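You operate a simulated robot arm through the tools that you are given. There is no shell and no other tool. Be economical: measure what you need, move in short steps, check, and stop when the job is done.

The job below is to be done with a simulated robot arm. You get a single attempt, and the scene is never put back.

TASK
Move the swing bend over to port three and give it a short run.
Fine: shut the open port valve, loosen the star nut, swing, tighten, open port valve three; start the pump, then stop it. Leave the other valves. Where these are worked on the way, their far stop is far enough and under half their travel is too little: star nut.

Only the result counts: the job must be done as asked and must still hold three seconds after the hand-in. Knocking over, shifting, dropping, spilling or breaking anything else fails it.

THE ROBOT
A 6-joint arm with a fingered hand on a trunk, on a base that drives. Base frame: it is fixed to the floor where the robot stands at the start and does not move with it; the origin is under the middle of the robot, x ahead of it, y to its left, z up. Lengths are in mm, angles in degrees, forces in N, time in s.
With the tool pointing down near the work surface it reaches from about 560 to 680 mm from the robot's upright axis, wherever it stands. Its first joint turns from -166.0 to 166.0 degrees. Places, roughly: button box [900, -300, 900]; green filter button [900, -200, 900]; level tube three [900, -400, 1700]; port valve four [900, -600, 1400]; port valve one [900, 0, 1400]; port valve three [900, -600, 1200]; port valve two [900, 0, 1200]; pump cart [-100, -3500, 400]; red filter button [900, -200, 900]; star nut [800, -300, 1300]; swing bend [900, -200, 1300]; valve thirty-five [800, -1100, 900]; valve thirty-four [500, -4100, 1100]; valve thirty-one [-200, -3800, 500]; valve thirty-seven [1200, -800, 1100]; valve thirty-six [800, -1400, 900]. Payload 4 kg.
Tool frame: the origin (TCP) lies between the finger pads and is the grasp point; the fingertips stand 20 mm ahead of it; z points along the fingers, y is the line along which they close. Largest opening 140 mm; the body of the gripper starts 54 mm behind the TCP. The gripper is a hand of 3 fingers: y runs from the thumb to the fingers, the wrist lies at [0, 0, -215] in the tool frame, and closing takes about 1.5 s.
Orientation is told as [roll, pitch, yaw] about the base's x, y, z axes, in that order, counted from this pose: with the fingers straight down and closing along the base's y, the tool's x points along the base's -x, its y along +y and its z along -z.

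THE INTERFACE
- The arm moves only by the tool play_rows. Its argument "increments" is a list that holds one entry, the list of rows, each a list of 6 numbers: the shift along the base's x, y, z in mm, then the turn, a rotation vector about the base's x, y, z in degrees. In form: [[[x, y, z, wx, wy, wz], ...]]. A call has 1 to 10 rows; each row is the pose to reach, as a shift and turn from the pose commanded when the call began. "fingers" is the opening in per cent of the stroke, from 0 (shut) to 100 (fully open), set as the call begins (left out, the last holds). Each row takes 0.2 s and may step no farther than 50 mm and 8.6 degrees from the row before; otherwise, or with a gripper value out of range, the whole call is refused. Where a pose cannot be reached the arm comes as near as it can. A force on the tool above 40 N (or 10 N above the force at the start of the call, whichever is more), or a blocked arm, ends the call early, and 0.2 s more pass. The fingers move at their own pace (about 45 mm/s each) and stop on an object; they squeeze with about 24 N. The grip force told is the motor's: it shows also when the fingers shut on nothing. Time passes only in rows, and 0.2 s behind the last, so rows that repeat a pose let the fingers close. The reply holds the time, the measured pose of the TCP, the force on the tool along the base axes, the opening and the grip force, in the units named above and with some noise, with the torque about the TCP (base axes, N m) and any sound that the robot's microphone picked up, and new pictures: "views" is both (left out), scene, wrist or none.
- Cameras (640 x 400 px; columns grow to the right, rows downward): "scene" is now at [53.5, 137.5, 1919.7]; the picture's right is [-0.59, -0.81, 0.00], its down [-0.45, 0.33, -0.83] and it looks along [0.67, -0.49, -0.56] (base axes); focal length 248 px, centre (320, 200). "wrist" rides on the gripper at [74, -43, -79] in the tool frame; the picture's right is [0.50, 0.87, 0.00], its down [-0.59, 0.34, -0.73] and it looks along [-0.64, 0.37, 0.68] (tool axes); focal length 275 px, centre (320, 200). There is no depth. A picture from a camera that has moved, and an enlarged one, comes with that camera's place and axes in the base frame and with its lens.
- lift_body(by): slides the trunk up (or, below 0, down) by that many mm; the arm and the scene camera ride with it, the base frame stays. It gives what a move gives, with no picture.
- steer(legs): drives the robot by 1 to 6 legs, each [ahead, left, turn to the left] in mm, mm and degrees, along the robot's own axes; the way and the turn of a leg run together, so that a leg with both is an arc; at most 1500 mm and 180 degrees a leg. The arm and the cameras ride along, it lands a little off, and it stops where it bumps. It gives what a move gives, and a new picture of the scene camera.
- curl_fingers(finger1, finger2, thumb_bend): sets how far each is bent, from 0 (flat) to 1 (curled in); at 0.3 the hand is open as for a grip, at 0.7 the pads meet at the TCP. One left out holds its place. A second passes; each finger stops where it meets its share of the squeeze, and holds until it gets a number again. A gripper value or a shape takes the hand back. It gives what a move gives, with no picture; readings hold the bend of each and the force on the fingers (four entries, about 0 where the hand has none), thumb and palm.
- hand_shape(shape): the hand has 3 fingers and takes this shape, open, in about a second: jaw (thumb against the fingers, like two jaws); tri (thumb and two fingers); tip (a fingertip pinch); poke (one finger out to press); point (the index stretched); flat (the hand flat); cup (the hand cupped); fist (a fist). The gripper value then closes the fingers along that shape, each until it touches; the sizes above hold for jaw. It gives what a move gives, with no picture.
- pan_tilt(pan, tilt): turns the head with the scene camera to pan (to the left, within 120 degrees either way) and tilt (down, from -29 to 69), counted from straight ahead of the robot. It gives what a move gives, and a new picture of the scene camera.
- close_up(camera, box): a new picture of the part [left, top, right, bottom] of that camera's present view, enlarged. The clock stands still meanwhile.
- close_job(): hands the job in; it is judged then, once.

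Go step by step. Nothing tells you exact positions but the pictures and the camera data: compare them with the known pose of the tool, close in by small moves and look again before you grip or let go. The budget is 120 turns and 260 pictures, counting those below and the enlarged ones. Unless the task says otherwise, let go and move clear before handing in, and close with one line.

The tools are called after "Request:" as a command line: name --argument value ..., lists and objects as JSON in quotes. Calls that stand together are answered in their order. play_rows: Moves the arm, as the interface text tells. Its arguments: {"type":"object","properties":{"increments":{"type":"array"},"fingers":{"type":"number"},"views":{"type":"string","enum":["both","scene","wrist","none"]}},"required":["increments"]} The other tools are called the same way: lift_body (by) slides the trunk up or down; hand_shape (shape) gives the hand a shape; curl_fingers (finger1, finger2, thumb_bend) moves the fingers one by one; steer (legs) drives the base; pan_tilt (pan, tilt) turns the head that bears the scene camera; close_up (camera, box) takes an enlarged picture of a part of a camera's view; close_job () hands the job in.

At the start:

```text
clock: 0.0
tcp_pos: [363.2, -215.0, 1630.9]
tcp_rot: [0.0, 0.0, 0.1]
contact_force: [0.0, 0.3, 0.2]
ft_torque: [0.02, 0.01, -0.01]
opening: 139.7
grip_force: 0.0
shape: jaw
bend: [0.3, 0.3, 0.3]
finger forces: [0.0, 0.0, 0.0, 0.0, 0.0, 0.1]
trunk travel left (down, up): [-500.0, 90.0]
robot x, y, heading: [2.2, -0.3, 0.2]
head pan, tilt: [-36.0, 34.1]
```

scene: 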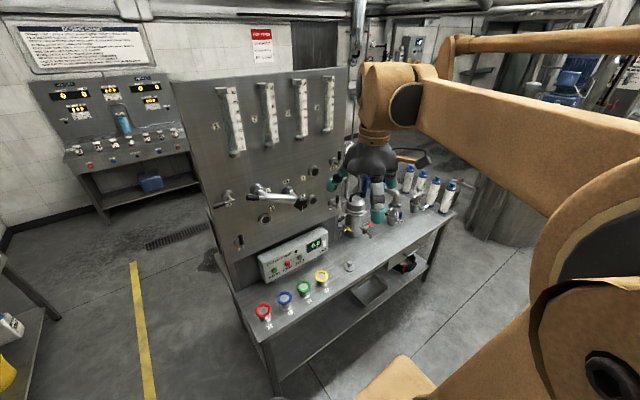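
wrist: 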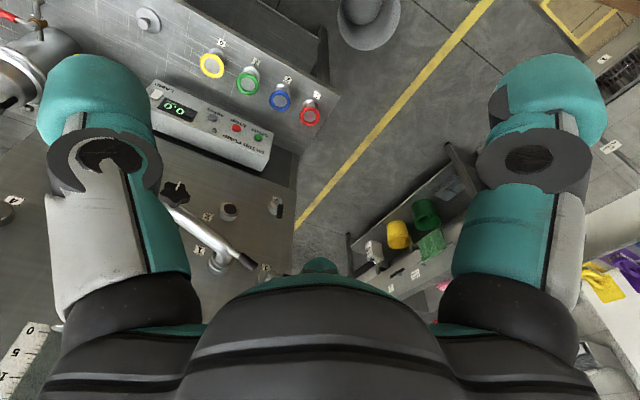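

I see a panel with a swing bend, a star nut and ports, and a button box on the bench below it. I'll enlarge the panel first to identify each part.

Request:
close_up --camera "scene" --box '[200, 130, 380, 260]'

Request:
close_up --camera "scene" --box '[240, 220, 360, 330]'

Request:
close_up --camera "wrist" --box '[120, 60, 320, 280]'

```text
3.08 times, centred on (290, 195) of scene
camera zoom: at [53.5, 137.5, 1919.7], right [-0.59, -0.81, 0.0], down [-0.45, 0.33, -0.83], along [0.67, -0.49, -0.56], focal length 765 px, centre (412, 215)
```

zoom: 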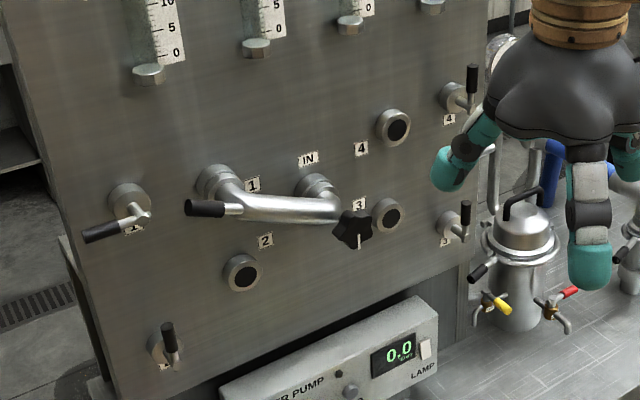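

```text
3.64 times, centred on (300, 275) of scene
camera zoom: at [53.5, 137.5, 1919.7], right [-0.59, -0.81, 0.0], down [-0.45, 0.33, -0.83], along [0.67, -0.49, -0.56], focal length 904 px, centre (393, -73)
```

zoom: 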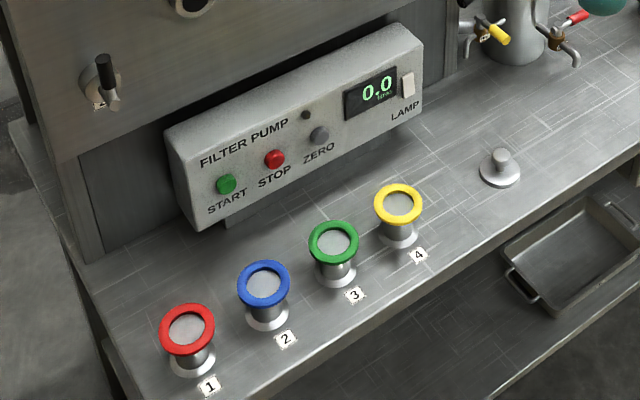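

```text
1.82 times, centred on (220, 170) of wrist
camera zoom: at [290.0, -257.7, 1708.8], right [-0.5, 0.87, 0.0], down [0.59, 0.34, 0.74], along [0.64, 0.37, -0.68], focal length 500 px, centre (502, 254)
```

zoom: 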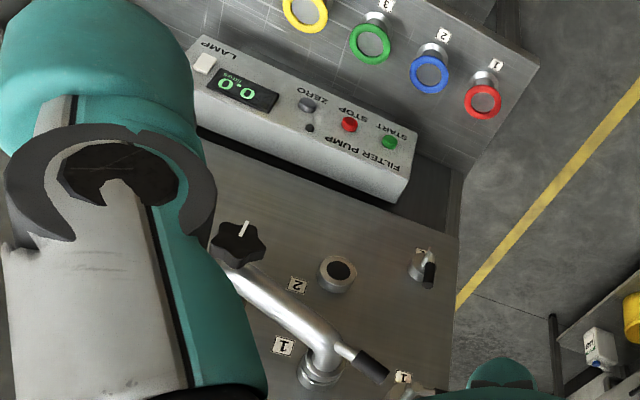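

The star nut triangulates to about (805, -310, 1308). The ports sit around it, with port 1 upper left and port 3 lower right. Valve 1's lever is horizontal, so I take it as open, and the others point up. I'll look to the right before sliding sideways.

Request:
pan_tilt --pan -80 --tilt 55

```text
clock: 1.1
tcp_pos: [363.7, -213.8, 1628.9]
tcp_rot: [0.0, -0.1, 0.2]
contact_force: [0.6, 0.0, -0.6]
ft_torque: [-0.01, -0.02, 0.02]
opening: 140.0
grip_force: 0.0
shape: jaw
bend: [0.3, 0.3, 0.3]
finger forces: [0.1, 0.0, 0.0, 0.0, 0.0, 0.0]
trunk travel left (down, up): [-500.0, 90.0]
robot x, y, heading: [1.4, -2.2, -0.3]
head pan, tilt: [-80.0, 55.0]
camera scene: at [-5.6, 118.5, 1890.1], right [-0.98, -0.17, 0.0], down [-0.14, 0.81, -0.57], along [0.1, -0.57, -0.82], focal length 248 px, centre (320, 200)
```

scene: 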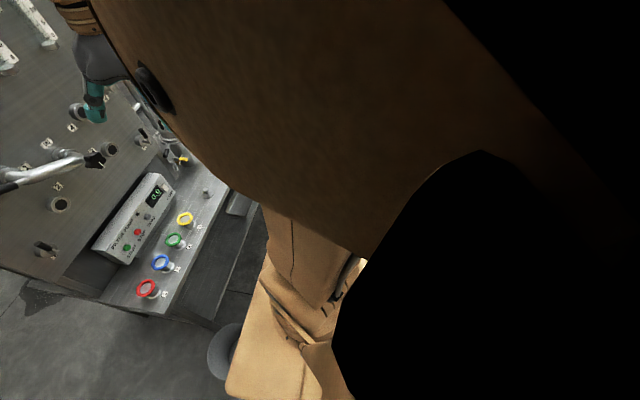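

The arm hides the right side, but the first picture showed clear floor there. I'll slide the base to the right so it centres on the star nut, then look ahead.

Request:
steer --legs '[[0, -300, 0]]'

Request:
pan_tilt --pan -12 --tilt 32

```text
clock: 3.1
tcp_pos: [364.4, -512.9, 1628.5]
tcp_rot: [0.1, -0.1, -0.1]
contact_force: [0.3, 0.1, -0.8]
ft_torque: [0.02, -0.01, -0.01]
opening: 139.6
grip_force: 0.1
shape: jaw
bend: [0.3, 0.3, 0.3]
finger forces: [0.0, 0.1, 0.0, 0.0, 0.0, 0.0]
trunk travel left (down, up): [-500.0, 90.0]
robot x, y, heading: [-0.3, -296.8, -0.0]
head pan, tilt: [-80.0, 55.0]
camera scene: at [-5.7, -181.1, 1890.1], right [-0.98, -0.17, 0.0], down [-0.14, 0.81, -0.57], along [0.1, -0.56, -0.82], focal length 248 px, centre (320, 200)
```

scene: 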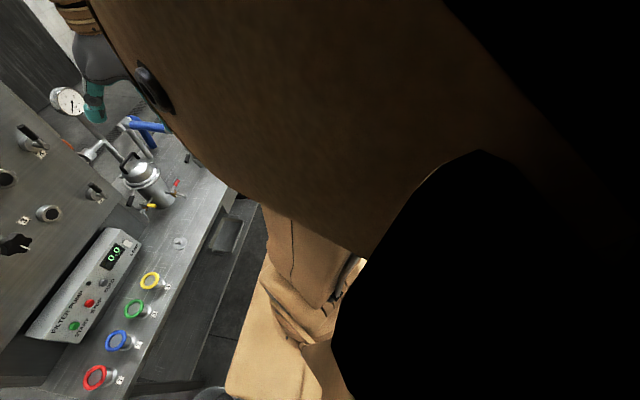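

```text
clock: 4.5
tcp_pos: [364.3, -513.8, 1629.1]
tcp_rot: [0.0, -0.1, 0.1]
contact_force: [0.0, -0.7, 0.4]
ft_torque: [-0.01, 0.01, 0.01]
opening: 140.0
grip_force: 0.0
shape: jaw
bend: [0.3, 0.3, 0.3]
finger forces: [0.1, 0.1, 0.0, 0.0, 0.1, 0.0]
trunk travel left (down, up): [-500.0, 90.0]
robot x, y, heading: [-1.7, -295.5, 0.0]
head pan, tilt: [-12.0, 32.0]
camera scene: at [69.4, -127.7, 1922.9], right [-0.21, -0.98, 0.0], down [-0.52, 0.11, -0.85], along [0.83, -0.18, -0.53], focal length 248 px, centre (320, 200)
```

scene: 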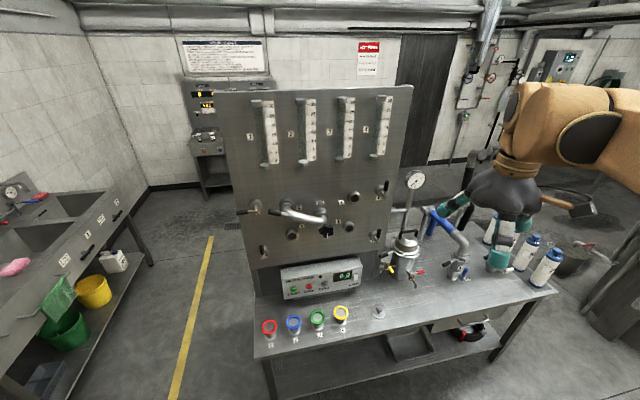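

Request:
close_up --camera "scene" --box '[225, 170, 405, 282]'

```text
3.56 times, centred on (315, 226) of scene
camera zoom: at [69.4, -127.7, 1922.9], right [-0.21, -0.98, 0.0], down [-0.52, 0.11, -0.85], along [0.83, -0.18, -0.53], focal length 884 px, centre (338, 108)
```

zoom: 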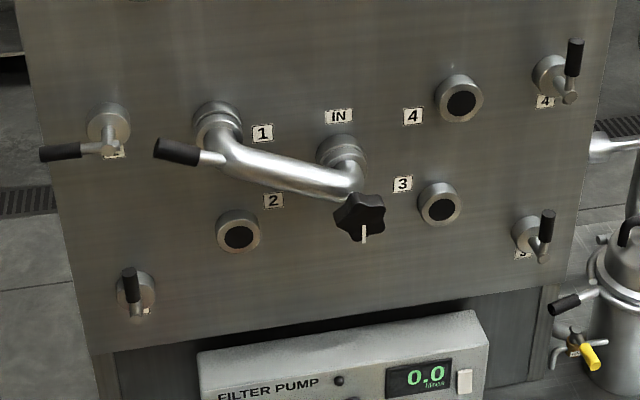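

The star nut front is at about (813, -314, 1301). The valve 1 lever's root is near (867, -58, 1397) and its tip points +y. The bend handle tip is near (863, -107, 1390). I'll turn the hand to face the panel, staying well clear of it.

Request:
play_rows --increments '[[[20, 20, -8, 0, -8.5, 0], [45, 40, -20, 0, -17, 0], [75, 60, -33, 0, -25.5, 0], [105, 80, -46, 0, -34, 0], [135, 100, -60, 0, -42.5, 0], [165, 120, -73, 0, -51, 0], [195, 140, -86, 0, -59.5, 0], [225, 160, -100, 0, -68, 0], [250, 180, -115, 0, -76.5, 0], [270, 200, -130, 0, -85, 0]]]'

```text
clock: 6.7
tcp_pos: [636.3, -314.9, 1499.5]
tcp_rot: [-1.0, -85.1, 1.0]
contact_force: [0.2, 0.5, -0.5]
ft_torque: [0.03, 0.01, -0.02]
opening: 139.8
grip_force: 0.0
shape: jaw
bend: [0.3, 0.3, 0.3]
finger forces: [0.1, 0.0, 0.1, 0.1, 0.0, 0.1]
trunk travel left (down, up): [-500.0, 90.0]
robot x, y, heading: [2.2, -300.2, -0.1]
head pan, tilt: [-12.0, 32.0]
camera scene: at [73.3, -126.8, 1922.7], right [-0.21, -0.98, 0.0], down [-0.52, 0.11, -0.85], along [0.83, -0.18, -0.53], focal length 248 px, centre (320, 200)
camera wrist: at [552.0, -357.7, 1432.0], right [-0.04, 0.87, -0.5], down [-0.68, 0.34, 0.65], along [0.73, 0.37, 0.58], focal length 275 px, centre (320, 200)
```

scene: 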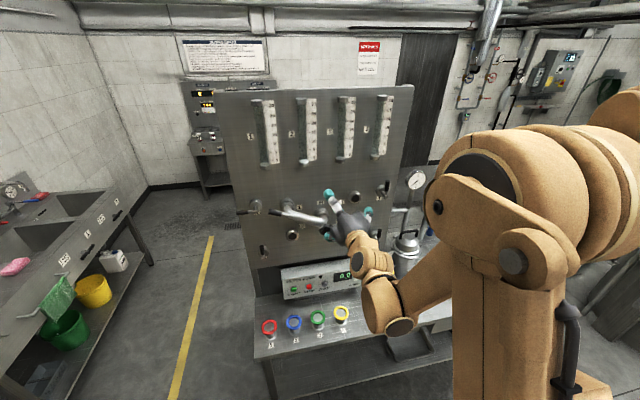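
wrist: 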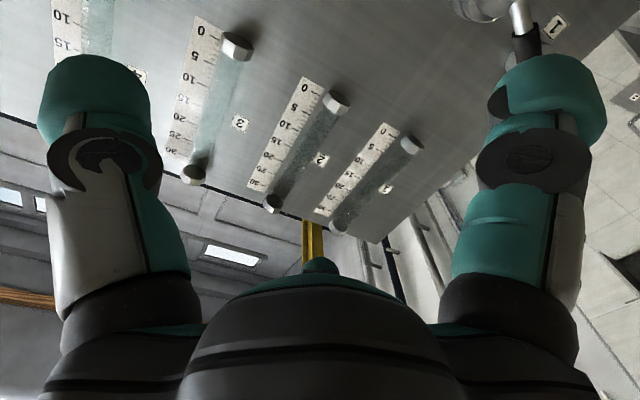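

The hand faces the panel and the posture is good. I'll close the fingers and move to below the valve 1 lever, still standing off the panel.

Request:
play_rows --increments '[[[10, 38, -20, 0, -3, 0], [20, 76, -40, 0, -5, 0], [30, 114, -62, 0, -5, 0], [40, 152, -84, 0, -5, 0], [50, 190, -106, 0, -5, 0], [60, 228, -128, 0, -5, 0], [70, 266, -150, 0, -5, 0], [80, 305, -170, 0, -5, 0], [80, 310, -174, 0, -5, 0]]]' --fingers 0

```text
clock: 8.7
tcp_pos: [713.0, -2.2, 1325.2]
tcp_rot: [-160.8, -89.9, 160.8]
contact_force: [-0.2, -0.4, 0.6]
ft_torque: [-0.02, -0.01, 0.03]
opening: 0.0
grip_force: 22.0
shape: jaw
bend: [0.72, 0.72, 0.7]
finger forces: [0.0, 0.1, 0.0, 0.1, 0.0, 0.0]
out of reach, approached as far as the arm can: row 1
trunk travel left (down, up): [-500.0, 90.0]
robot x, y, heading: [2.0, -299.5, 0.2]
head pan, tilt: [-12.0, 32.0]
camera scene: at [69.4, -128.6, 1923.1], right [-0.21, -0.98, 0.0], down [-0.52, 0.11, -0.85], along [0.83, -0.18, -0.53], focal length 248 px, centre (320, 200)
camera wrist: at [634.7, -45.4, 1250.3], right [0.0, 0.87, -0.5], down [-0.74, 0.34, 0.59], along [0.68, 0.37, 0.64], focal length 275 px, centre (320, 200)
```

scene: 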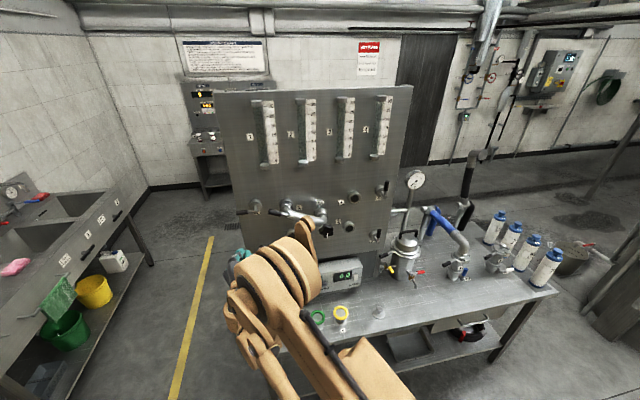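
wrist: 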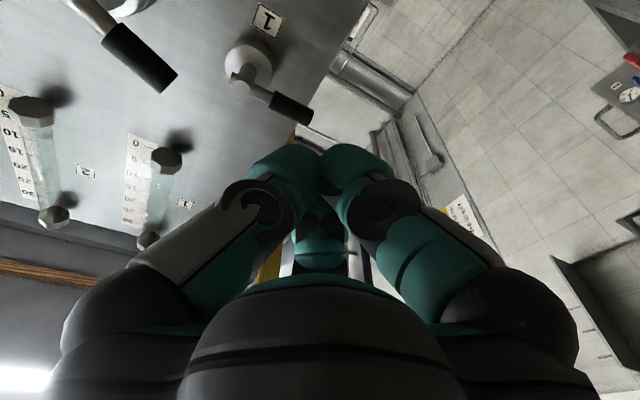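

With the wrist view added, the valve 1 lever is at about x=890, z=1381, running from y=-55 to +19. I'll advance below it and then look.

Request:
play_rows --increments '[[[40, 2, 0, 0, 0, 0], [80, 4, 0, 0, 0, 0], [120, 6, 0, 0, 0, 0], [160, 6, 0, 0, 0, 0]]]'

Request:
close_up --camera "scene" --box '[200, 160, 340, 260]'

```text
clock: 9.7
tcp_pos: [875.6, 3.0, 1327.1]
tcp_rot: [-101.8, -89.9, 101.8]
contact_force: [0.3, -0.7, 0.5]
ft_torque: [-0.02, -0.02, -0.01]
opening: 0.1
grip_force: 23.8
shape: jaw
bend: [0.72, 0.72, 0.7]
finger forces: [0.1, 0.0, 0.0, 0.0, 0.1, 0.0]
trunk travel left (down, up): [-500.0, 90.0]
robot x, y, heading: [-2.9, -298.3, -0.1]
head pan, tilt: [-12.0, 32.0]
camera scene: at [71.6, -127.7, 1922.9], right [-0.21, -0.98, 0.0], down [-0.52, 0.11, -0.85], along [0.83, -0.18, -0.53], focal length 248 px, centre (320, 200)
camera wrist: at [796.7, -40.5, 1252.4], right [0.0, 0.87, -0.5], down [-0.73, 0.34, 0.59], along [0.68, 0.37, 0.64], focal length 275 px, centre (320, 200)
```

scene: 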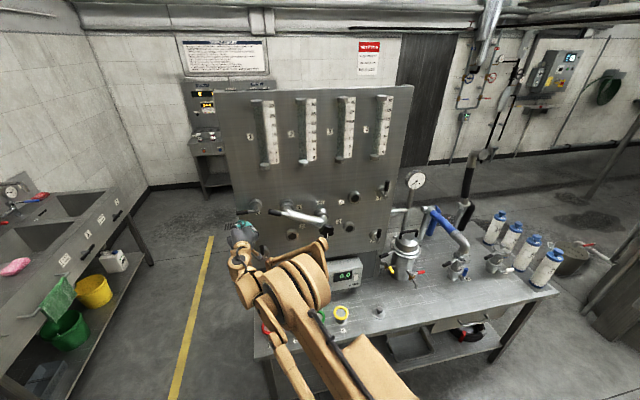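
wrist: 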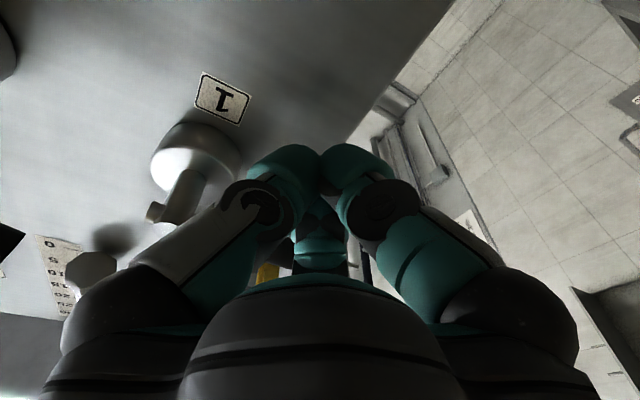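

```text
4.00 times, centred on (270, 210) of scene
camera zoom: at [71.6, -127.7, 1922.9], right [-0.21, -0.98, 0.0], down [-0.52, 0.11, -0.85], along [0.83, -0.18, -0.53], focal length 994 px, centre (520, 160)
```

zoom: 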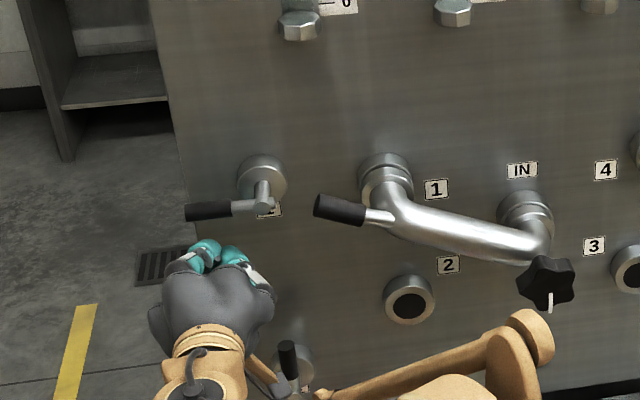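

The fingertips are under the lever. I'll push it up and around the hub.

Request:
play_rows --increments '[[[6, -7, 10, 0, 0, 0], [6, -7, 22, 0, 0, 0], [6, -1, 36, 0, 0, 0], [6, 2, 51, 0, 0, 0], [6, 1, 67, 0, 0, 0], [6, -4, 81, 0, 0, 0], [6, -13, 94, 0, 0, 0], [6, -25, 104, 0, 0, 0]]]' --views "scene"

Request:
close_up --camera "scene" --box '[200, 160, 340, 260]'

```text
clock: 11.5
tcp_pos: [879.6, -17.8, 1429.8]
tcp_rot: [-119.3, -89.8, 119.5]
contact_force: [-6.1, 8.7, -2.0]
ft_torque: [0.07, 0.02, -0.14]
opening: 0.0
grip_force: 24.2
shape: jaw
bend: [0.72, 0.72, 0.7]
finger forces: [0.0, 0.0, 0.1, 0.0, 10.6, 0.1]
trunk travel left (down, up): [-500.0, 90.0]
robot x, y, heading: [-0.5, -298.7, 0.1]
head pan, tilt: [-12.0, 32.0]
camera scene: at [68.4, -123.5, 1922.6], right [-0.21, -0.98, 0.0], down [-0.52, 0.11, -0.85], along [0.83, -0.18, -0.53], focal length 248 px, centre (320, 200)
```

scene: 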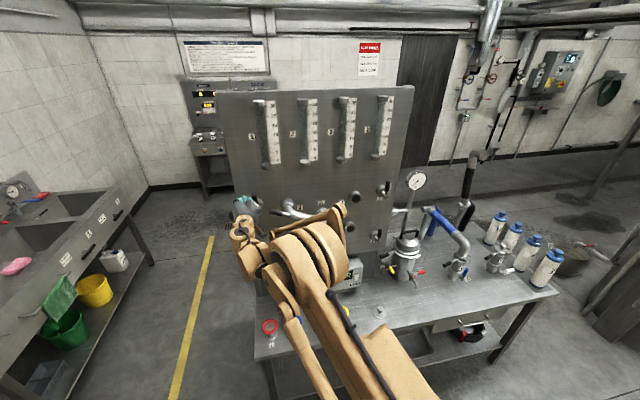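

```text
4.00 times, centred on (270, 210) of scene
camera zoom: at [68.4, -123.5, 1922.6], right [-0.21, -0.98, 0.0], down [-0.52, 0.11, -0.85], along [0.83, -0.18, -0.53], focal length 994 px, centre (520, 160)
```

zoom: 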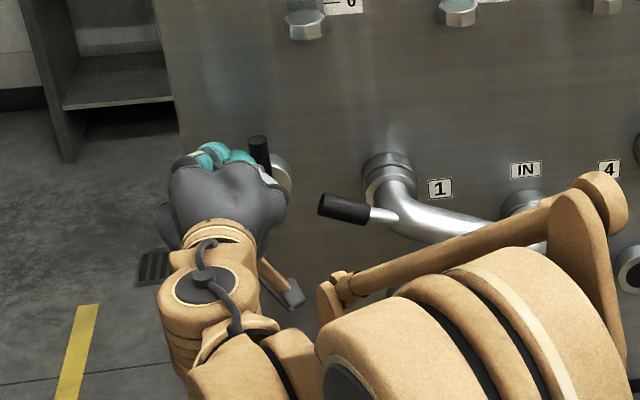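

The lever is nearly upright. I'll push a little more toward -y until it reaches its stop.

Request:
play_rows --increments '[[[0, -6, 2, 0, 0, 0], [0, -12, 2, 0, 0, 0], [0, -18, 2, 0, 0, 0]]]' --views "none"

Request:
close_up --camera "scene" --box '[200, 160, 340, 260]'

```text
clock: 12.3
tcp_pos: [874.6, -22.9, 1431.8]
tcp_rot: [-142.7, -89.9, 143.9]
contact_force: [-10.9, 20.7, -1.4]
ft_torque: [0.03, 0.03, -0.15]
opening: 0.0
grip_force: 23.9
shape: jaw
bend: [0.72, 0.72, 0.7]
finger forces: [0.1, 0.0, 0.0, 0.0, 22.8, 0.0]
trunk travel left (down, up): [-500.0, 90.0]
robot x, y, heading: [-0.7, -301.8, 0.5]
head pan, tilt: [-12.0, 32.0]
stopped in row 3: the force on the tool passed its limit at 42 N (the readings are from after the stop); the commanded pose is now the measured one
```

```text
4.00 times, centred on (270, 210) of scene
camera zoom: at [66.5, -125.2, 1922.9], right [-0.2, -0.98, 0.0], down [-0.52, 0.11, -0.85], along [0.83, -0.17, -0.53], focal length 994 px, centre (520, 160)
```

zoom: 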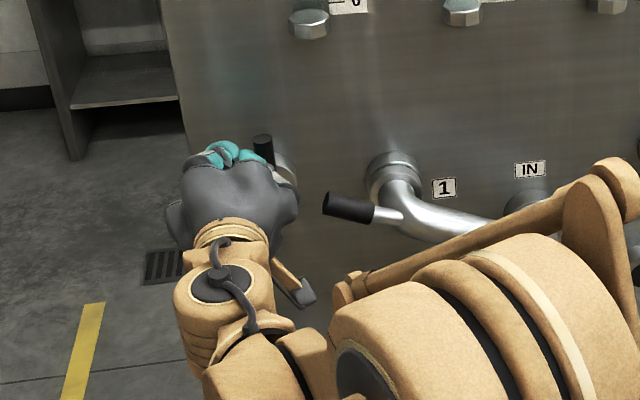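

Valve 1 is shut against its stop. I'll back off and move in front of the star nut with the hand open.

Request:
play_rows --increments '[[[-5, 12, 0, 0, 0, 0], [-50, 14, 0, 0, 0, 0], [-98, 14, 0, 0, 0, 0], [-146, 10, -2, 0, 0, 0], [-165, -30, -20, 0, 0, 0], [-165, -72, -40, 0, 0, 0], [-165, -116, -60, 0, 0, 0], [-165, -160, -80, 0, 0, 0], [-165, -204, -100, 0, 0, 0], [-165, -248, -120, 0, 0, 0]]]' --views "none"

Request:
play_rows --increments '[[[0, -42, -11, 0, 0, 0], [0, -42, -11, 0, 0, 0], [0, -42, -11, 0, 0, 0], [0, -42, -11, 0, 0, 0]]]' --fingers 85

Request:
close_up --camera "scene" --box '[200, 160, 400, 285]'

```text
clock: 14.5
tcp_pos: [752.4, -278.3, 1328.4]
tcp_rot: [96.3, -90.0, -95.8]
contact_force: [0.6, -0.2, -1.2]
ft_torque: [-0.05, -0.01, 0.05]
opening: 0.0
grip_force: 24.5
shape: jaw
bend: [0.72, 0.73, 0.7]
finger forces: [0.0, 0.0, 0.1, 0.0, 0.1, 0.1]
out of reach, approached as far as the arm can: row 8, 9, 10
trunk travel left (down, up): [-500.0, 90.0]
robot x, y, heading: [3.7, -302.9, 0.4]
head pan, tilt: [-12.0, 32.0]
```

```text
clock: 15.5
tcp_pos: [755.1, -319.3, 1321.2]
tcp_rot: [-131.4, -89.9, 132.1]
contact_force: [-0.5, 0.4, 0.5]
ft_torque: [0.01, 0.0, -0.01]
opening: 119.2
grip_force: 0.2
shape: jaw
bend: [0.24, 0.24, 0.22]
finger forces: [0.1, 0.1, 0.0, 0.0, 0.0, 0.0]
out of reach, approached as far as the arm can: row 1, 2, 3, 4
trunk travel left (down, up): [-500.0, 90.0]
robot x, y, heading: [1.0, -299.5, 0.4]
head pan, tilt: [-12.0, 32.0]
camera scene: at [69.1, -127.1, 1923.0], right [-0.2, -0.98, 0.0], down [-0.52, 0.11, -0.85], along [0.83, -0.17, -0.53], focal length 248 px, centre (320, 200)
camera wrist: at [676.6, -363.0, 1247.4], right [-0.01, 0.87, -0.5], down [-0.74, 0.33, 0.59], along [0.67, 0.38, 0.64], focal length 275 px, centre (320, 200)
```

scene: 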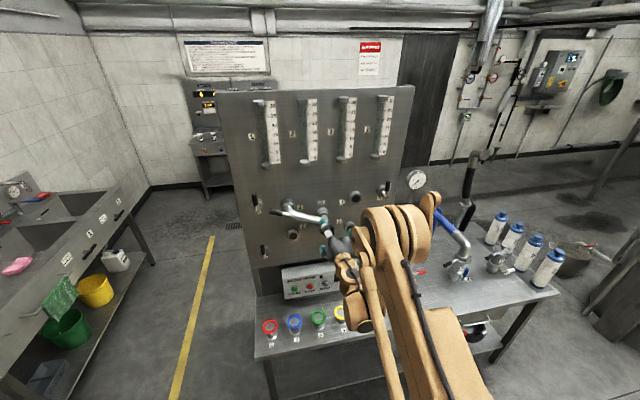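
wrist: 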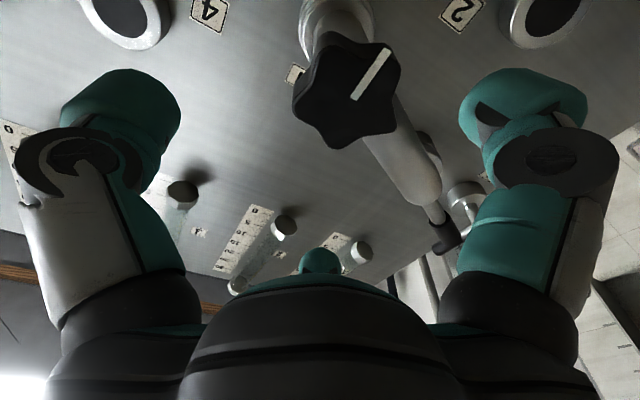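

```text
3.20 times, centred on (300, 222) of scene
camera zoom: at [69.1, -127.1, 1923.0], right [-0.2, -0.98, 0.0], down [-0.52, 0.11, -0.85], along [0.83, -0.17, -0.53], focal length 795 px, centre (384, 128)
```

zoom: 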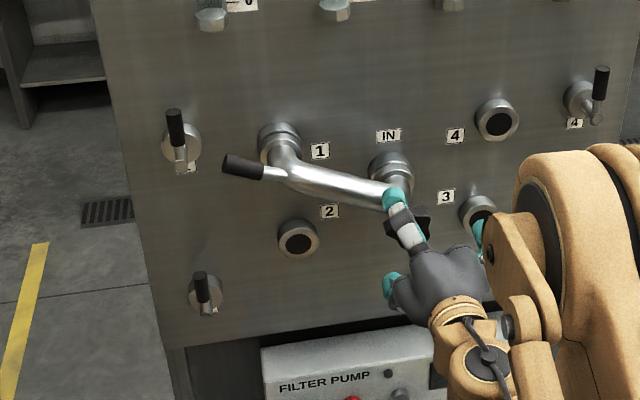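

The nut checks out at (813, -314, 1300), but the wrist is folded too close to the trunk. I'll drive back 110 mm to gain room and then re-aim.

Request:
steer --legs '[[-110, 0, 0]]'

Request:
play_rows --increments '[[[40, 0, -5, 0, 0, 0], [80, 3, -15, 0, 0, 0], [80, 3, -20, 0, 0, 0]]]'

```text
clock: 16.7
tcp_pos: [643.1, -317.2, 1322.3]
tcp_rot: [-148.1, -89.8, 148.9]
contact_force: [0.2, -0.1, 0.6]
ft_torque: [-0.03, 0.0, 0.01]
opening: 119.2
grip_force: 0.2
shape: jaw
bend: [0.24, 0.24, 0.22]
finger forces: [0.0, 0.0, 0.0, 0.0, 0.0, 0.0]
trunk travel left (down, up): [-500.0, 90.0]
robot x, y, heading: [-112.6, -300.3, 0.4]
head pan, tilt: [-12.0, 32.0]
camera scene: at [-44.2, -127.3, 1923.0], right [-0.2, -0.98, 0.0], down [-0.52, 0.11, -0.85], along [0.83, -0.17, -0.53], focal length 248 px, centre (320, 200)
```

scene: 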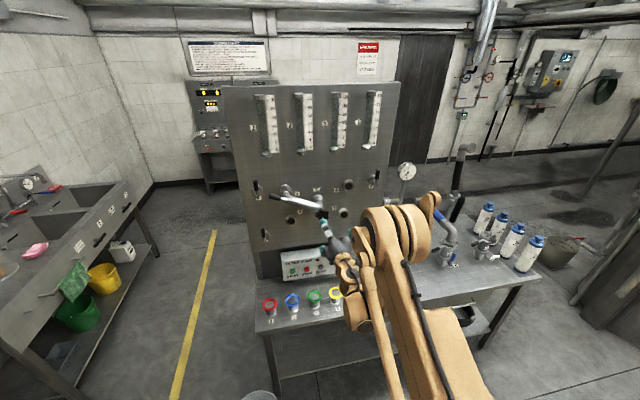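

```text
clock: 17.5
tcp_pos: [722.8, -314.6, 1301.6]
tcp_rot: [-134.3, -89.9, 135.0]
contact_force: [0.5, -1.1, -0.2]
ft_torque: [-0.03, -0.01, 0.02]
opening: 119.1
grip_force: 0.0
shape: jaw
bend: [0.24, 0.24, 0.22]
finger forces: [0.0, 0.1, 0.0, 0.1, 0.0, 0.0]
trunk travel left (down, up): [-500.0, 90.0]
robot x, y, heading: [-110.7, -301.2, 0.4]
head pan, tilt: [-12.0, 32.0]
camera scene: at [-43.0, -127.5, 1923.0], right [-0.2, -0.98, 0.0], down [-0.52, 0.11, -0.85], along [0.83, -0.17, -0.53], focal length 248 px, centre (320, 200)
camera wrist: at [645.2, -358.1, 1227.7], right [-0.01, 0.87, -0.5], down [-0.74, 0.33, 0.59], along [0.67, 0.38, 0.64], focal length 275 px, centre (320, 200)
```

scene: 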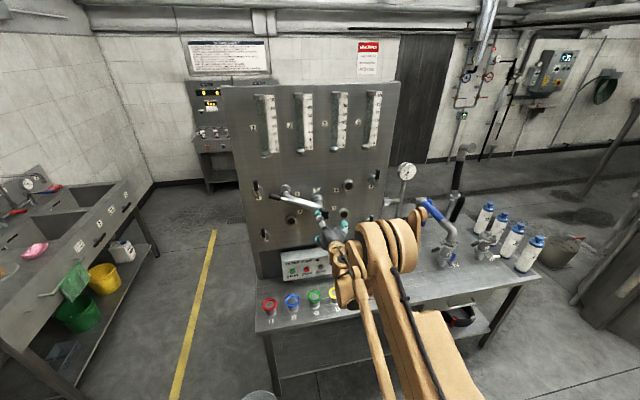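
wrist: 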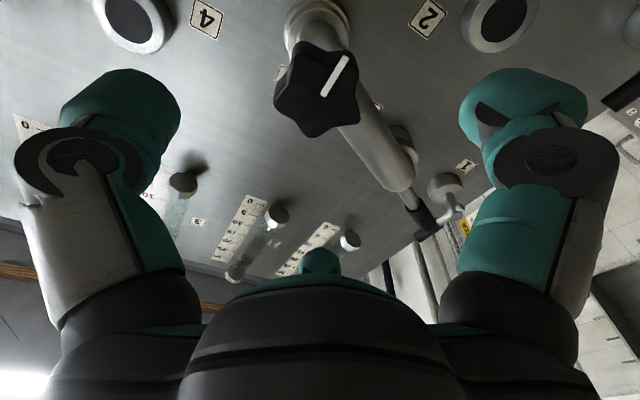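

The base now has room. I'll test the wrist roll by pre-turning clockwise 80° in front of the nut, so the loosening stroke (counter-clockwise) is long.

Request:
play_rows --increments '[[[0, 0, -1, 8.4, 0, 0], [0, 0, -1, 16.8, 0, 0], [0, 0, -1, 25.2, 0, 0], [0, 0, -1, 33.6, 0, 0], [0, 0, -1, 42, 0, 0], [0, 0, -1, 50.4, 0, 0], [0, 0, -1, 58.8, 0, 0], [0, 0, -1, 67.2, 0, 0], [0, 0, -1, 75.6, 0, 0], [0, 0, -1, 84, 0, 0]]]'

```text
clock: 19.7
tcp_pos: [722.6, -315.0, 1300.7]
tcp_rot: [90.9, -5.9, -90.1]
contact_force: [-0.3, 0.0, -0.4]
ft_torque: [0.0, -0.02, -0.01]
opening: 119.0
grip_force: 0.1
shape: jaw
bend: [0.24, 0.24, 0.22]
finger forces: [0.1, 0.0, 0.0, 0.0, 0.0, 0.1]
trunk travel left (down, up): [-500.0, 90.0]
robot x, y, heading: [-112.0, -299.1, 0.4]
head pan, tilt: [-12.0, 32.0]
camera scene: at [-42.9, -127.3, 1923.0], right [-0.2, -0.98, 0.0], down [-0.52, 0.11, -0.85], along [0.83, -0.17, -0.53], focal length 248 px, centre (320, 200)
camera wrist: at [645.0, -245.1, 1249.3], right [-0.01, 0.59, 0.81], down [-0.74, -0.55, 0.39], along [0.67, -0.59, 0.44], focal length 275 px, centre (320, 200)
```

scene: 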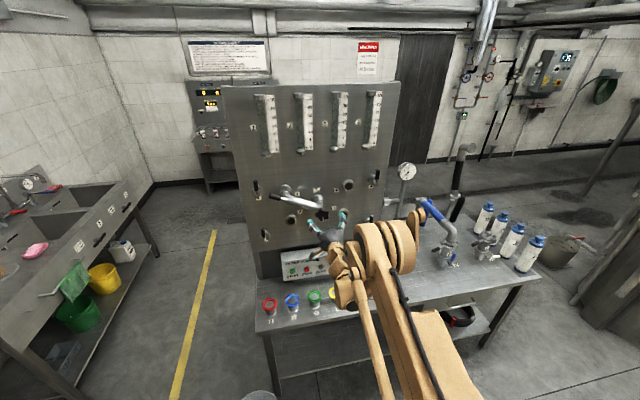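
wrist: 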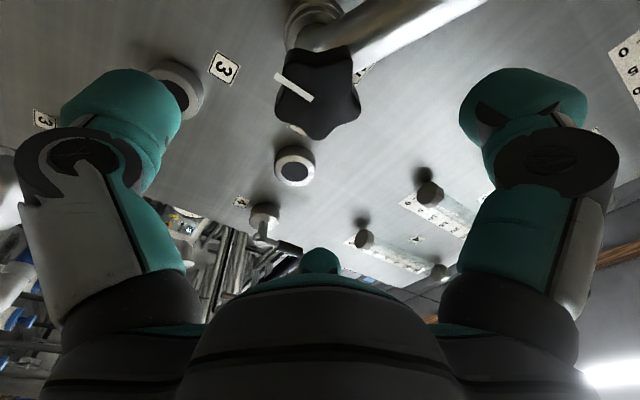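

The roll works. I'll advance onto the nut and close.

Request:
play_rows --increments '[[[40, 0, -1, 0, 0, 0], [80, 0, -1, 0, 0, 0], [97, 0, -1, 0, 0, 0]]]'

Request:
close_up --camera "scene" --box '[270, 160, 380, 240]'

```text
clock: 20.5
tcp_pos: [818.8, -315.3, 1299.4]
tcp_rot: [90.8, -6.1, -90.1]
contact_force: [-0.3, -0.3, 0.0]
ft_torque: [-0.01, 0.02, -0.02]
opening: 119.2
grip_force: 0.1
shape: jaw
bend: [0.24, 0.24, 0.22]
finger forces: [0.0, 0.0, 0.0, 0.1, 0.0, 0.1]
trunk travel left (down, up): [-500.0, 90.0]
robot x, y, heading: [-113.3, -293.5, 0.4]
head pan, tilt: [-12.0, 32.0]
camera scene: at [-42.7, -127.3, 1922.9], right [-0.2, -0.98, 0.0], down [-0.52, 0.11, -0.85], along [0.83, -0.17, -0.53], focal length 248 px, centre (320, 200)
camera wrist: at [741.2, -245.9, 1248.1], right [-0.01, 0.59, 0.81], down [-0.74, -0.55, 0.39], along [0.67, -0.59, 0.44], focal length 275 px, centre (320, 200)
```

scene: 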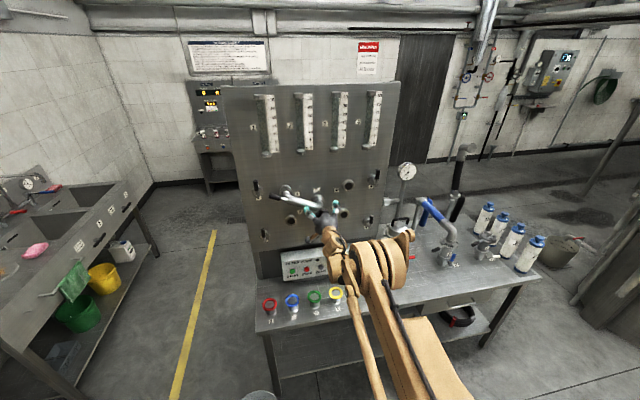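
wrist: 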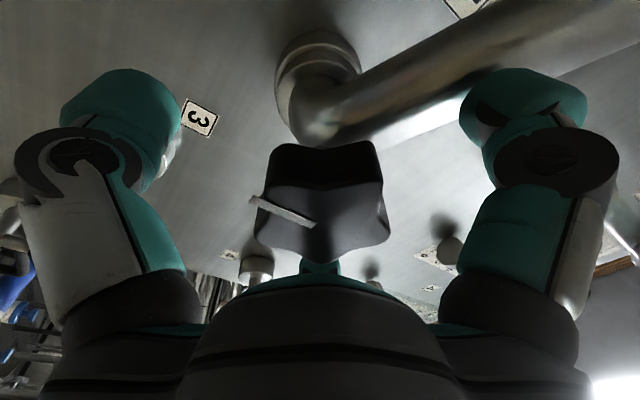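

```text
5.00 times, centred on (325, 200) of scene
camera zoom: at [-42.7, -127.3, 1922.9], right [-0.2, -0.98, 0.0], down [-0.52, 0.11, -0.85], along [0.83, -0.17, -0.53], focal length 1243 px, centre (295, 200)
```

zoom: 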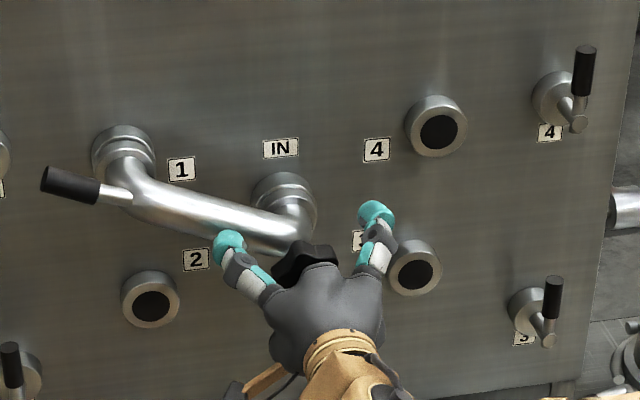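

The digits are three-fold around the nut, which suits a star knob. I'll close on it.

Request:
play_rows --increments '[[[5, 0, 0, 0, 0, 0], [5, 0, 0, 0, 0, 0], [5, 0, 0, 0, 0, 0], [5, 0, 0, 0, 0, 0], [5, 0, 0, 0, 0, 0], [5, 0, 0, 0, 0, 0]]]' --fingers 0

Request:
close_up --camera "scene" --box '[270, 160, 380, 240]'

```text
clock: 21.9
tcp_pos: [827.2, -319.5, 1295.0]
tcp_rot: [90.6, -6.0, -90.3]
contact_force: [5.2, -8.2, -20.8]
ft_torque: [-0.04, 0.53, -0.19]
opening: 31.9
grip_force: 24.1
shape: jaw
bend: [0.39, 0.51, 0.5]
finger forces: [15.0, 25.8, 0.0, 0.0, 36.4, 0.1]
trunk travel left (down, up): [-500.0, 90.0]
robot x, y, heading: [-110.7, -301.7, 0.3]
head pan, tilt: [-12.0, 32.0]
camera scene: at [-36.8, -129.7, 1922.7], right [-0.2, -0.98, 0.0], down [-0.52, 0.11, -0.85], along [0.83, -0.17, -0.53], focal length 248 px, centre (320, 200)
camera wrist: at [749.6, -249.7, 1244.7], right [-0.01, 0.59, 0.81], down [-0.74, -0.55, 0.39], along [0.67, -0.6, 0.44], focal length 275 px, centre (320, 200)
```

scene: 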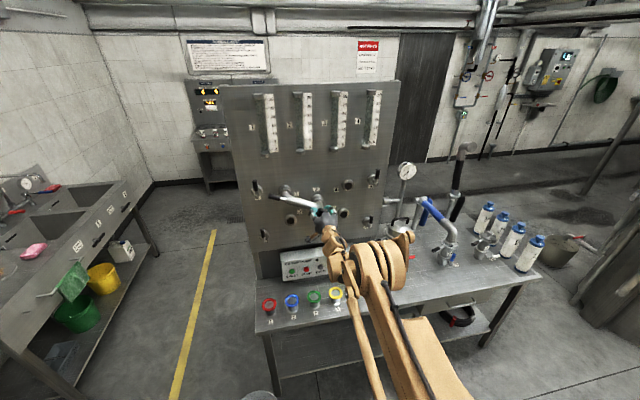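
wrist: 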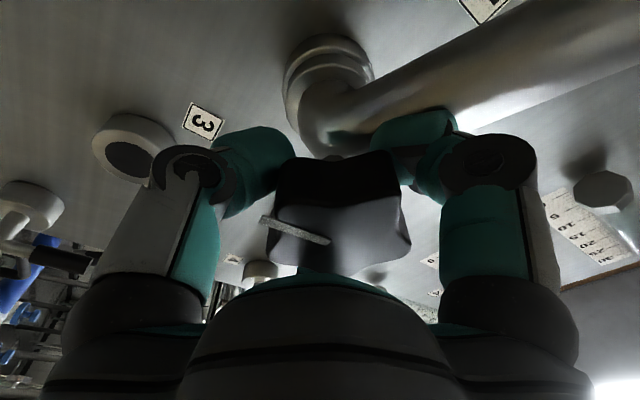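

```text
5.00 times, centred on (325, 200) of scene
camera zoom: at [-36.8, -129.7, 1922.7], right [-0.2, -0.98, 0.0], down [-0.52, 0.11, -0.85], along [0.83, -0.17, -0.53], focal length 1243 px, centre (295, 200)
```

zoom: 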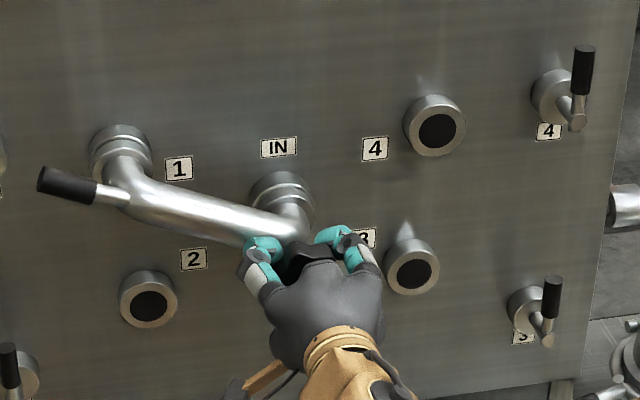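

The grip is on the knob, slightly off-centre. I'll ease the hand toward balance and turn counter-clockwise to loosen.

Request:
play_rows --increments '[[[0, -3, -4, 0, 0, 0], [0, -3, -4, -8, 0, 0], [0, -3, -4, -16, 0, 0], [0, -3, -4, -24, 0, 0], [0, -3, -4, -32, 0, 0], [0, -3, -4, -40, 0, 0]]]'

Request:
close_up --camera "scene" --box '[270, 160, 380, 240]'

```text
clock: 23.1
tcp_pos: [826.3, -321.7, 1296.8]
tcp_rot: [90.6, -34.5, -90.2]
contact_force: [18.0, -6.6, 10.3]
ft_torque: [0.12, 0.13, -0.25]
opening: 29.6
grip_force: 24.3
shape: jaw
bend: [0.39, 0.51, 0.52]
finger forces: [14.9, 26.7, 0.1, 0.0, 29.7, 0.1]
trunk travel left (down, up): [-500.0, 90.0]
robot x, y, heading: [-108.5, -299.4, 0.5]
head pan, tilt: [-12.0, 32.0]
stopped in row 5: the force on the tool passed its limit at 43 N (the readings are from after the stop); the commanded pose is now the measured one
camera scene: at [-39.6, -127.9, 1922.8], right [-0.2, -0.98, 0.0], down [-0.52, 0.11, -0.85], along [0.83, -0.17, -0.53], focal length 248 px, centre (320, 200)
camera wrist: at [748.9, -284.8, 1218.4], right [-0.01, 0.9, 0.43], down [-0.74, -0.29, 0.61], along [0.67, -0.31, 0.67], focal length 275 px, centre (320, 200)
```

scene: 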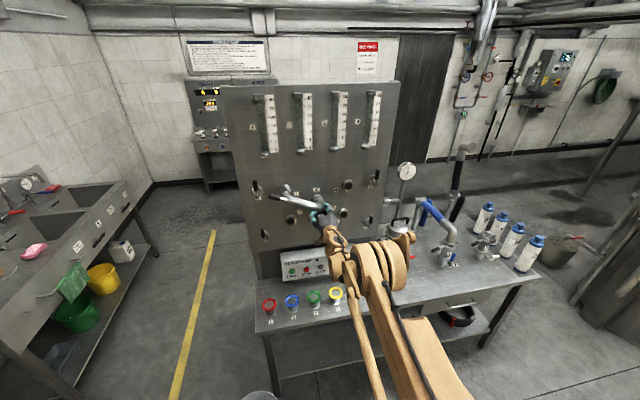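
wrist: 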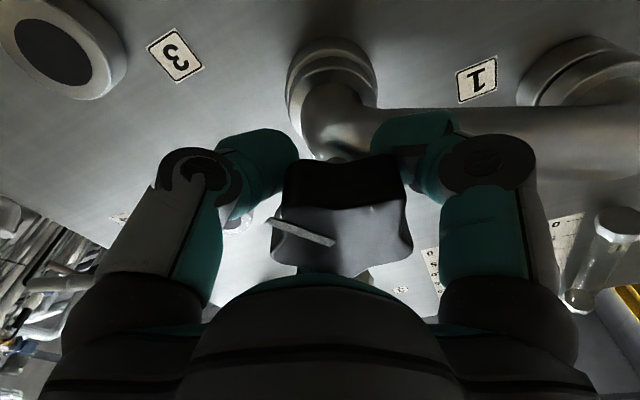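

```text
5.00 times, centred on (325, 200) of scene
camera zoom: at [-39.6, -127.9, 1922.8], right [-0.2, -0.98, 0.0], down [-0.52, 0.11, -0.85], along [0.83, -0.17, -0.53], focal length 1243 px, centre (295, 200)
```

zoom: 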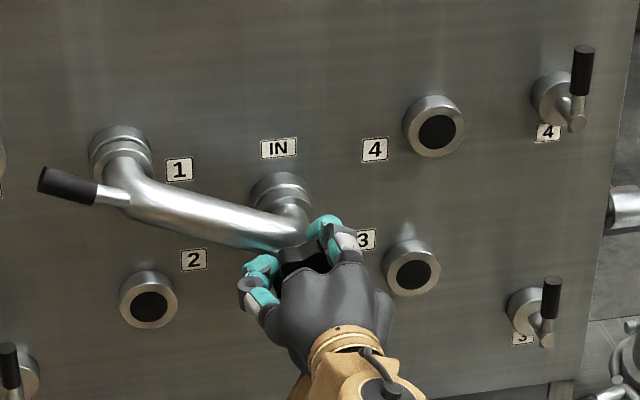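

The nut turned with the hand by about 29°. I'll pull back a few mm so the fingertips clear the tube, and keep turning.

Request:
play_rows --increments '[[[-4, 1, 0, -4, 0, 0], [-4, 2, 1, -12, 0, 0], [-4, 2, 1, -20, 0, 0], [-4, 2, 1, -28, 0, 0], [-4, 2, 1, -36, 0, 0], [-4, 2, 1, -44, 0, 0], [-4, 2, 1, -52, 0, 0], [-4, 2, 1, -60, 0, 0]]]'

```text
clock: 23.4
tcp_pos: [826.1, -322.5, 1296.1]
tcp_rot: [90.5, -36.9, -90.3]
contact_force: [22.5, -4.7, 9.5]
ft_torque: [0.07, 0.06, -0.24]
opening: 29.0
grip_force: 23.8
shape: jaw
bend: [0.39, 0.51, 0.52]
finger forces: [15.1, 26.8, 0.1, 0.0, 29.6, 0.0]
trunk travel left (down, up): [-500.0, 90.0]
robot x, y, heading: [-109.3, -296.2, 0.3]
head pan, tilt: [-12.0, 32.0]
stopped in row 1: the force on the tool passed its limit at 46 N (the readings are from after the stop); the commanded pose is now the measured one
camera scene: at [-37.1, -127.9, 1922.7], right [-0.2, -0.98, 0.0], down [-0.52, 0.11, -0.85], along [0.83, -0.17, -0.53], focal length 248 px, centre (320, 200)
camera wrist: at [748.8, -288.4, 1217.1], right [0.0, 0.92, 0.39], down [-0.74, -0.27, 0.62], along [0.67, -0.29, 0.68], focal length 275 px, centre (320, 200)
```

scene: 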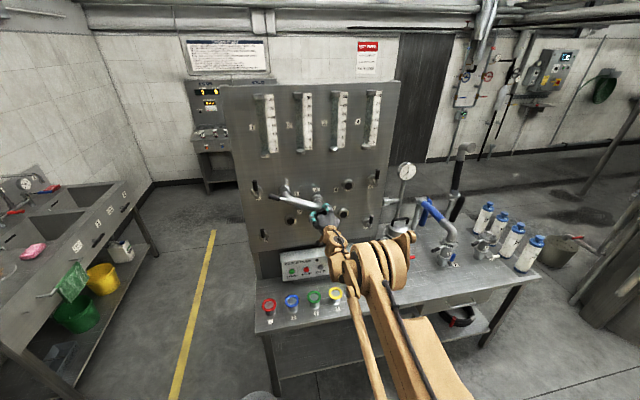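
wrist: 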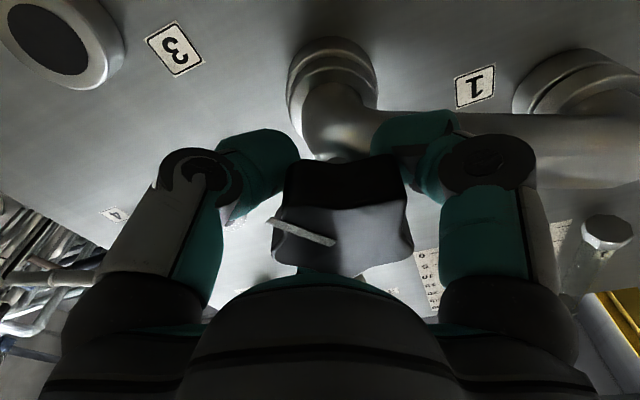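

Pulling back raised the axial force, so the fingers are hooked behind the lobes. I'll push in slightly and keep turning.

Request:
play_rows --increments '[[[4, 0, 1, 0, 0, 0], [5, 0, 2, -8, 0, 0], [5, 0, 2, -16, 0, 0], [5, 0, 2, -24, 0, 0], [5, 0, 2, -32, 0, 0], [5, 0, 2, -40, 0, 0], [5, 0, 2, -48, 0, 0], [5, 0, 2, -56, 0, 0]]]'

```text
clock: 25.1
tcp_pos: [828.2, -322.7, 1303.2]
tcp_rot: [92.7, -84.6, -92.2]
contact_force: [10.8, -4.8, 22.0]
ft_torque: [0.15, -0.11, -0.27]
opening: 29.8
grip_force: 24.4
shape: jaw
bend: [0.4, 0.51, 0.52]
finger forces: [13.3, 29.3, 0.0, 0.0, 29.2, 0.1]
trunk travel left (down, up): [-500.0, 90.0]
robot x, y, heading: [-105.2, -299.1, 0.4]
head pan, tilt: [-12.0, 32.0]
stopped in row 8: the force on the tool passed its limit at 42 N (the readings are from after the stop); the commanded pose is now the measured one
camera scene: at [-42.8, -127.9, 1923.1], right [-0.2, -0.98, 0.0], down [-0.52, 0.11, -0.85], along [0.83, -0.17, -0.53], focal length 248 px, centre (320, 200)
camera wrist: at [750.4, -358.7, 1224.8], right [0.0, 0.91, -0.42], down [-0.74, 0.28, 0.61], along [0.67, 0.31, 0.67], focal length 275 px, centre (320, 200)
```

scene: 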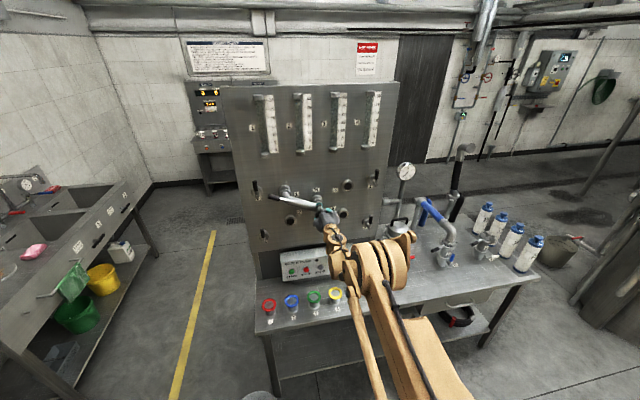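
wrist: 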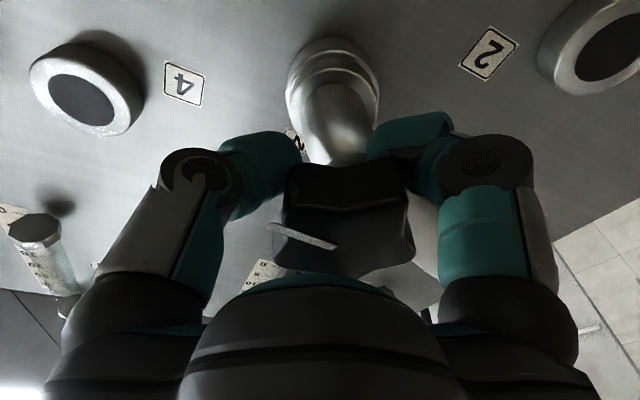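

The nut is turning freely with the hand, about 80° so far. I'll continue, circling the hand about the nut centre to keep side forces low.

Request:
play_rows --increments '[[[1, 1, 1, -4, 0, 0], [1, 1, 1, -12, 0, 0], [1, 2, 2, -20, 0, 0], [1, 3, 2, -28, 0, 0], [1, 4, 2, -36, 0, 0], [1, 6, 3, -44, 0, 0], [1, 7, 3, -52, 0, 0], [1, 8, 3, -60, 0, 0], [1, 10, 3, -68, 0, 0], [1, 11, 2, -76, 0, 0]]]'

```text
clock: 26.2
tcp_pos: [830.5, -319.9, 1306.4]
tcp_rot: [-90.0, -65.6, 90.3]
contact_force: [5.9, -4.8, 24.2]
ft_torque: [0.09, -0.23, -0.15]
opening: 29.6
grip_force: 24.3
shape: jaw
bend: [0.4, 0.51, 0.52]
finger forces: [13.0, 28.1, 0.0, 0.1, 31.1, 0.0]
trunk travel left (down, up): [-500.0, 90.0]
robot x, y, heading: [-110.9, -299.2, 0.2]
head pan, tilt: [-12.0, 32.0]
stopped in row 5: the force on the tool passed its limit at 41 N (the readings are from after the stop); the commanded pose is now the measured one
camera scene: at [-44.0, -127.8, 1923.0], right [-0.2, -0.98, 0.0], down [-0.52, 0.11, -0.85], along [0.83, -0.17, -0.53], focal length 248 px, centre (320, 200)
camera wrist: at [750.6, -389.8, 1256.6], right [0.0, 0.58, -0.81], down [-0.74, 0.55, 0.4], along [0.67, 0.6, 0.43], focal length 275 px, centre (320, 200)
```

scene: 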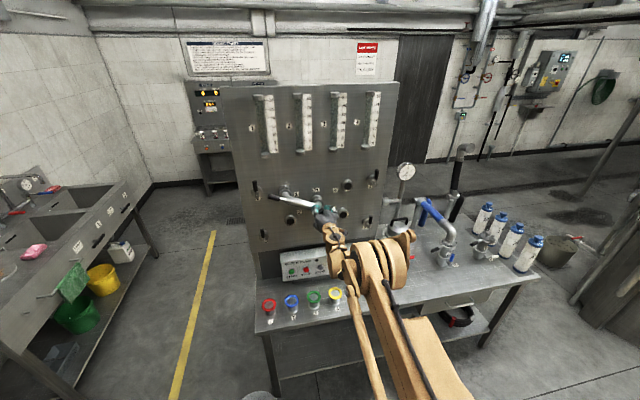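
wrist: 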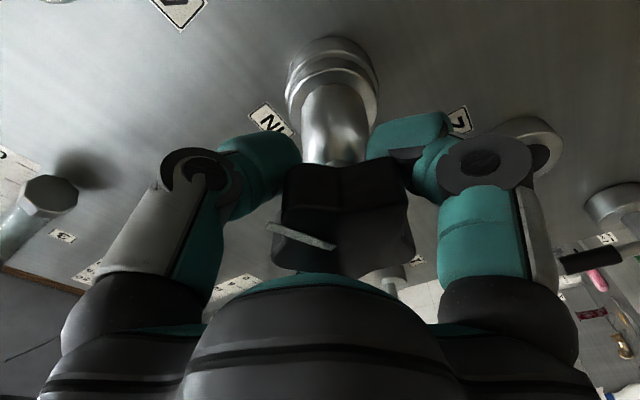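

Request:
close_up --camera "scene" --box '[240, 160, 400, 260]'

```text
4.00 times, centred on (320, 210) of scene
camera zoom: at [-44.0, -127.8, 1923.0], right [-0.2, -0.98, 0.0], down [-0.52, 0.11, -0.85], along [0.83, -0.17, -0.53], focal length 994 px, centre (320, 160)
```

zoom: 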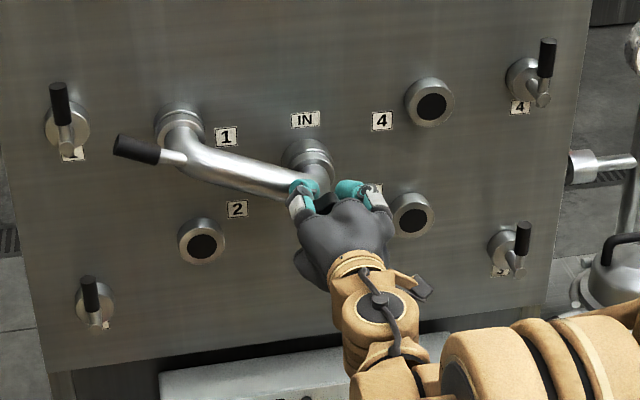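

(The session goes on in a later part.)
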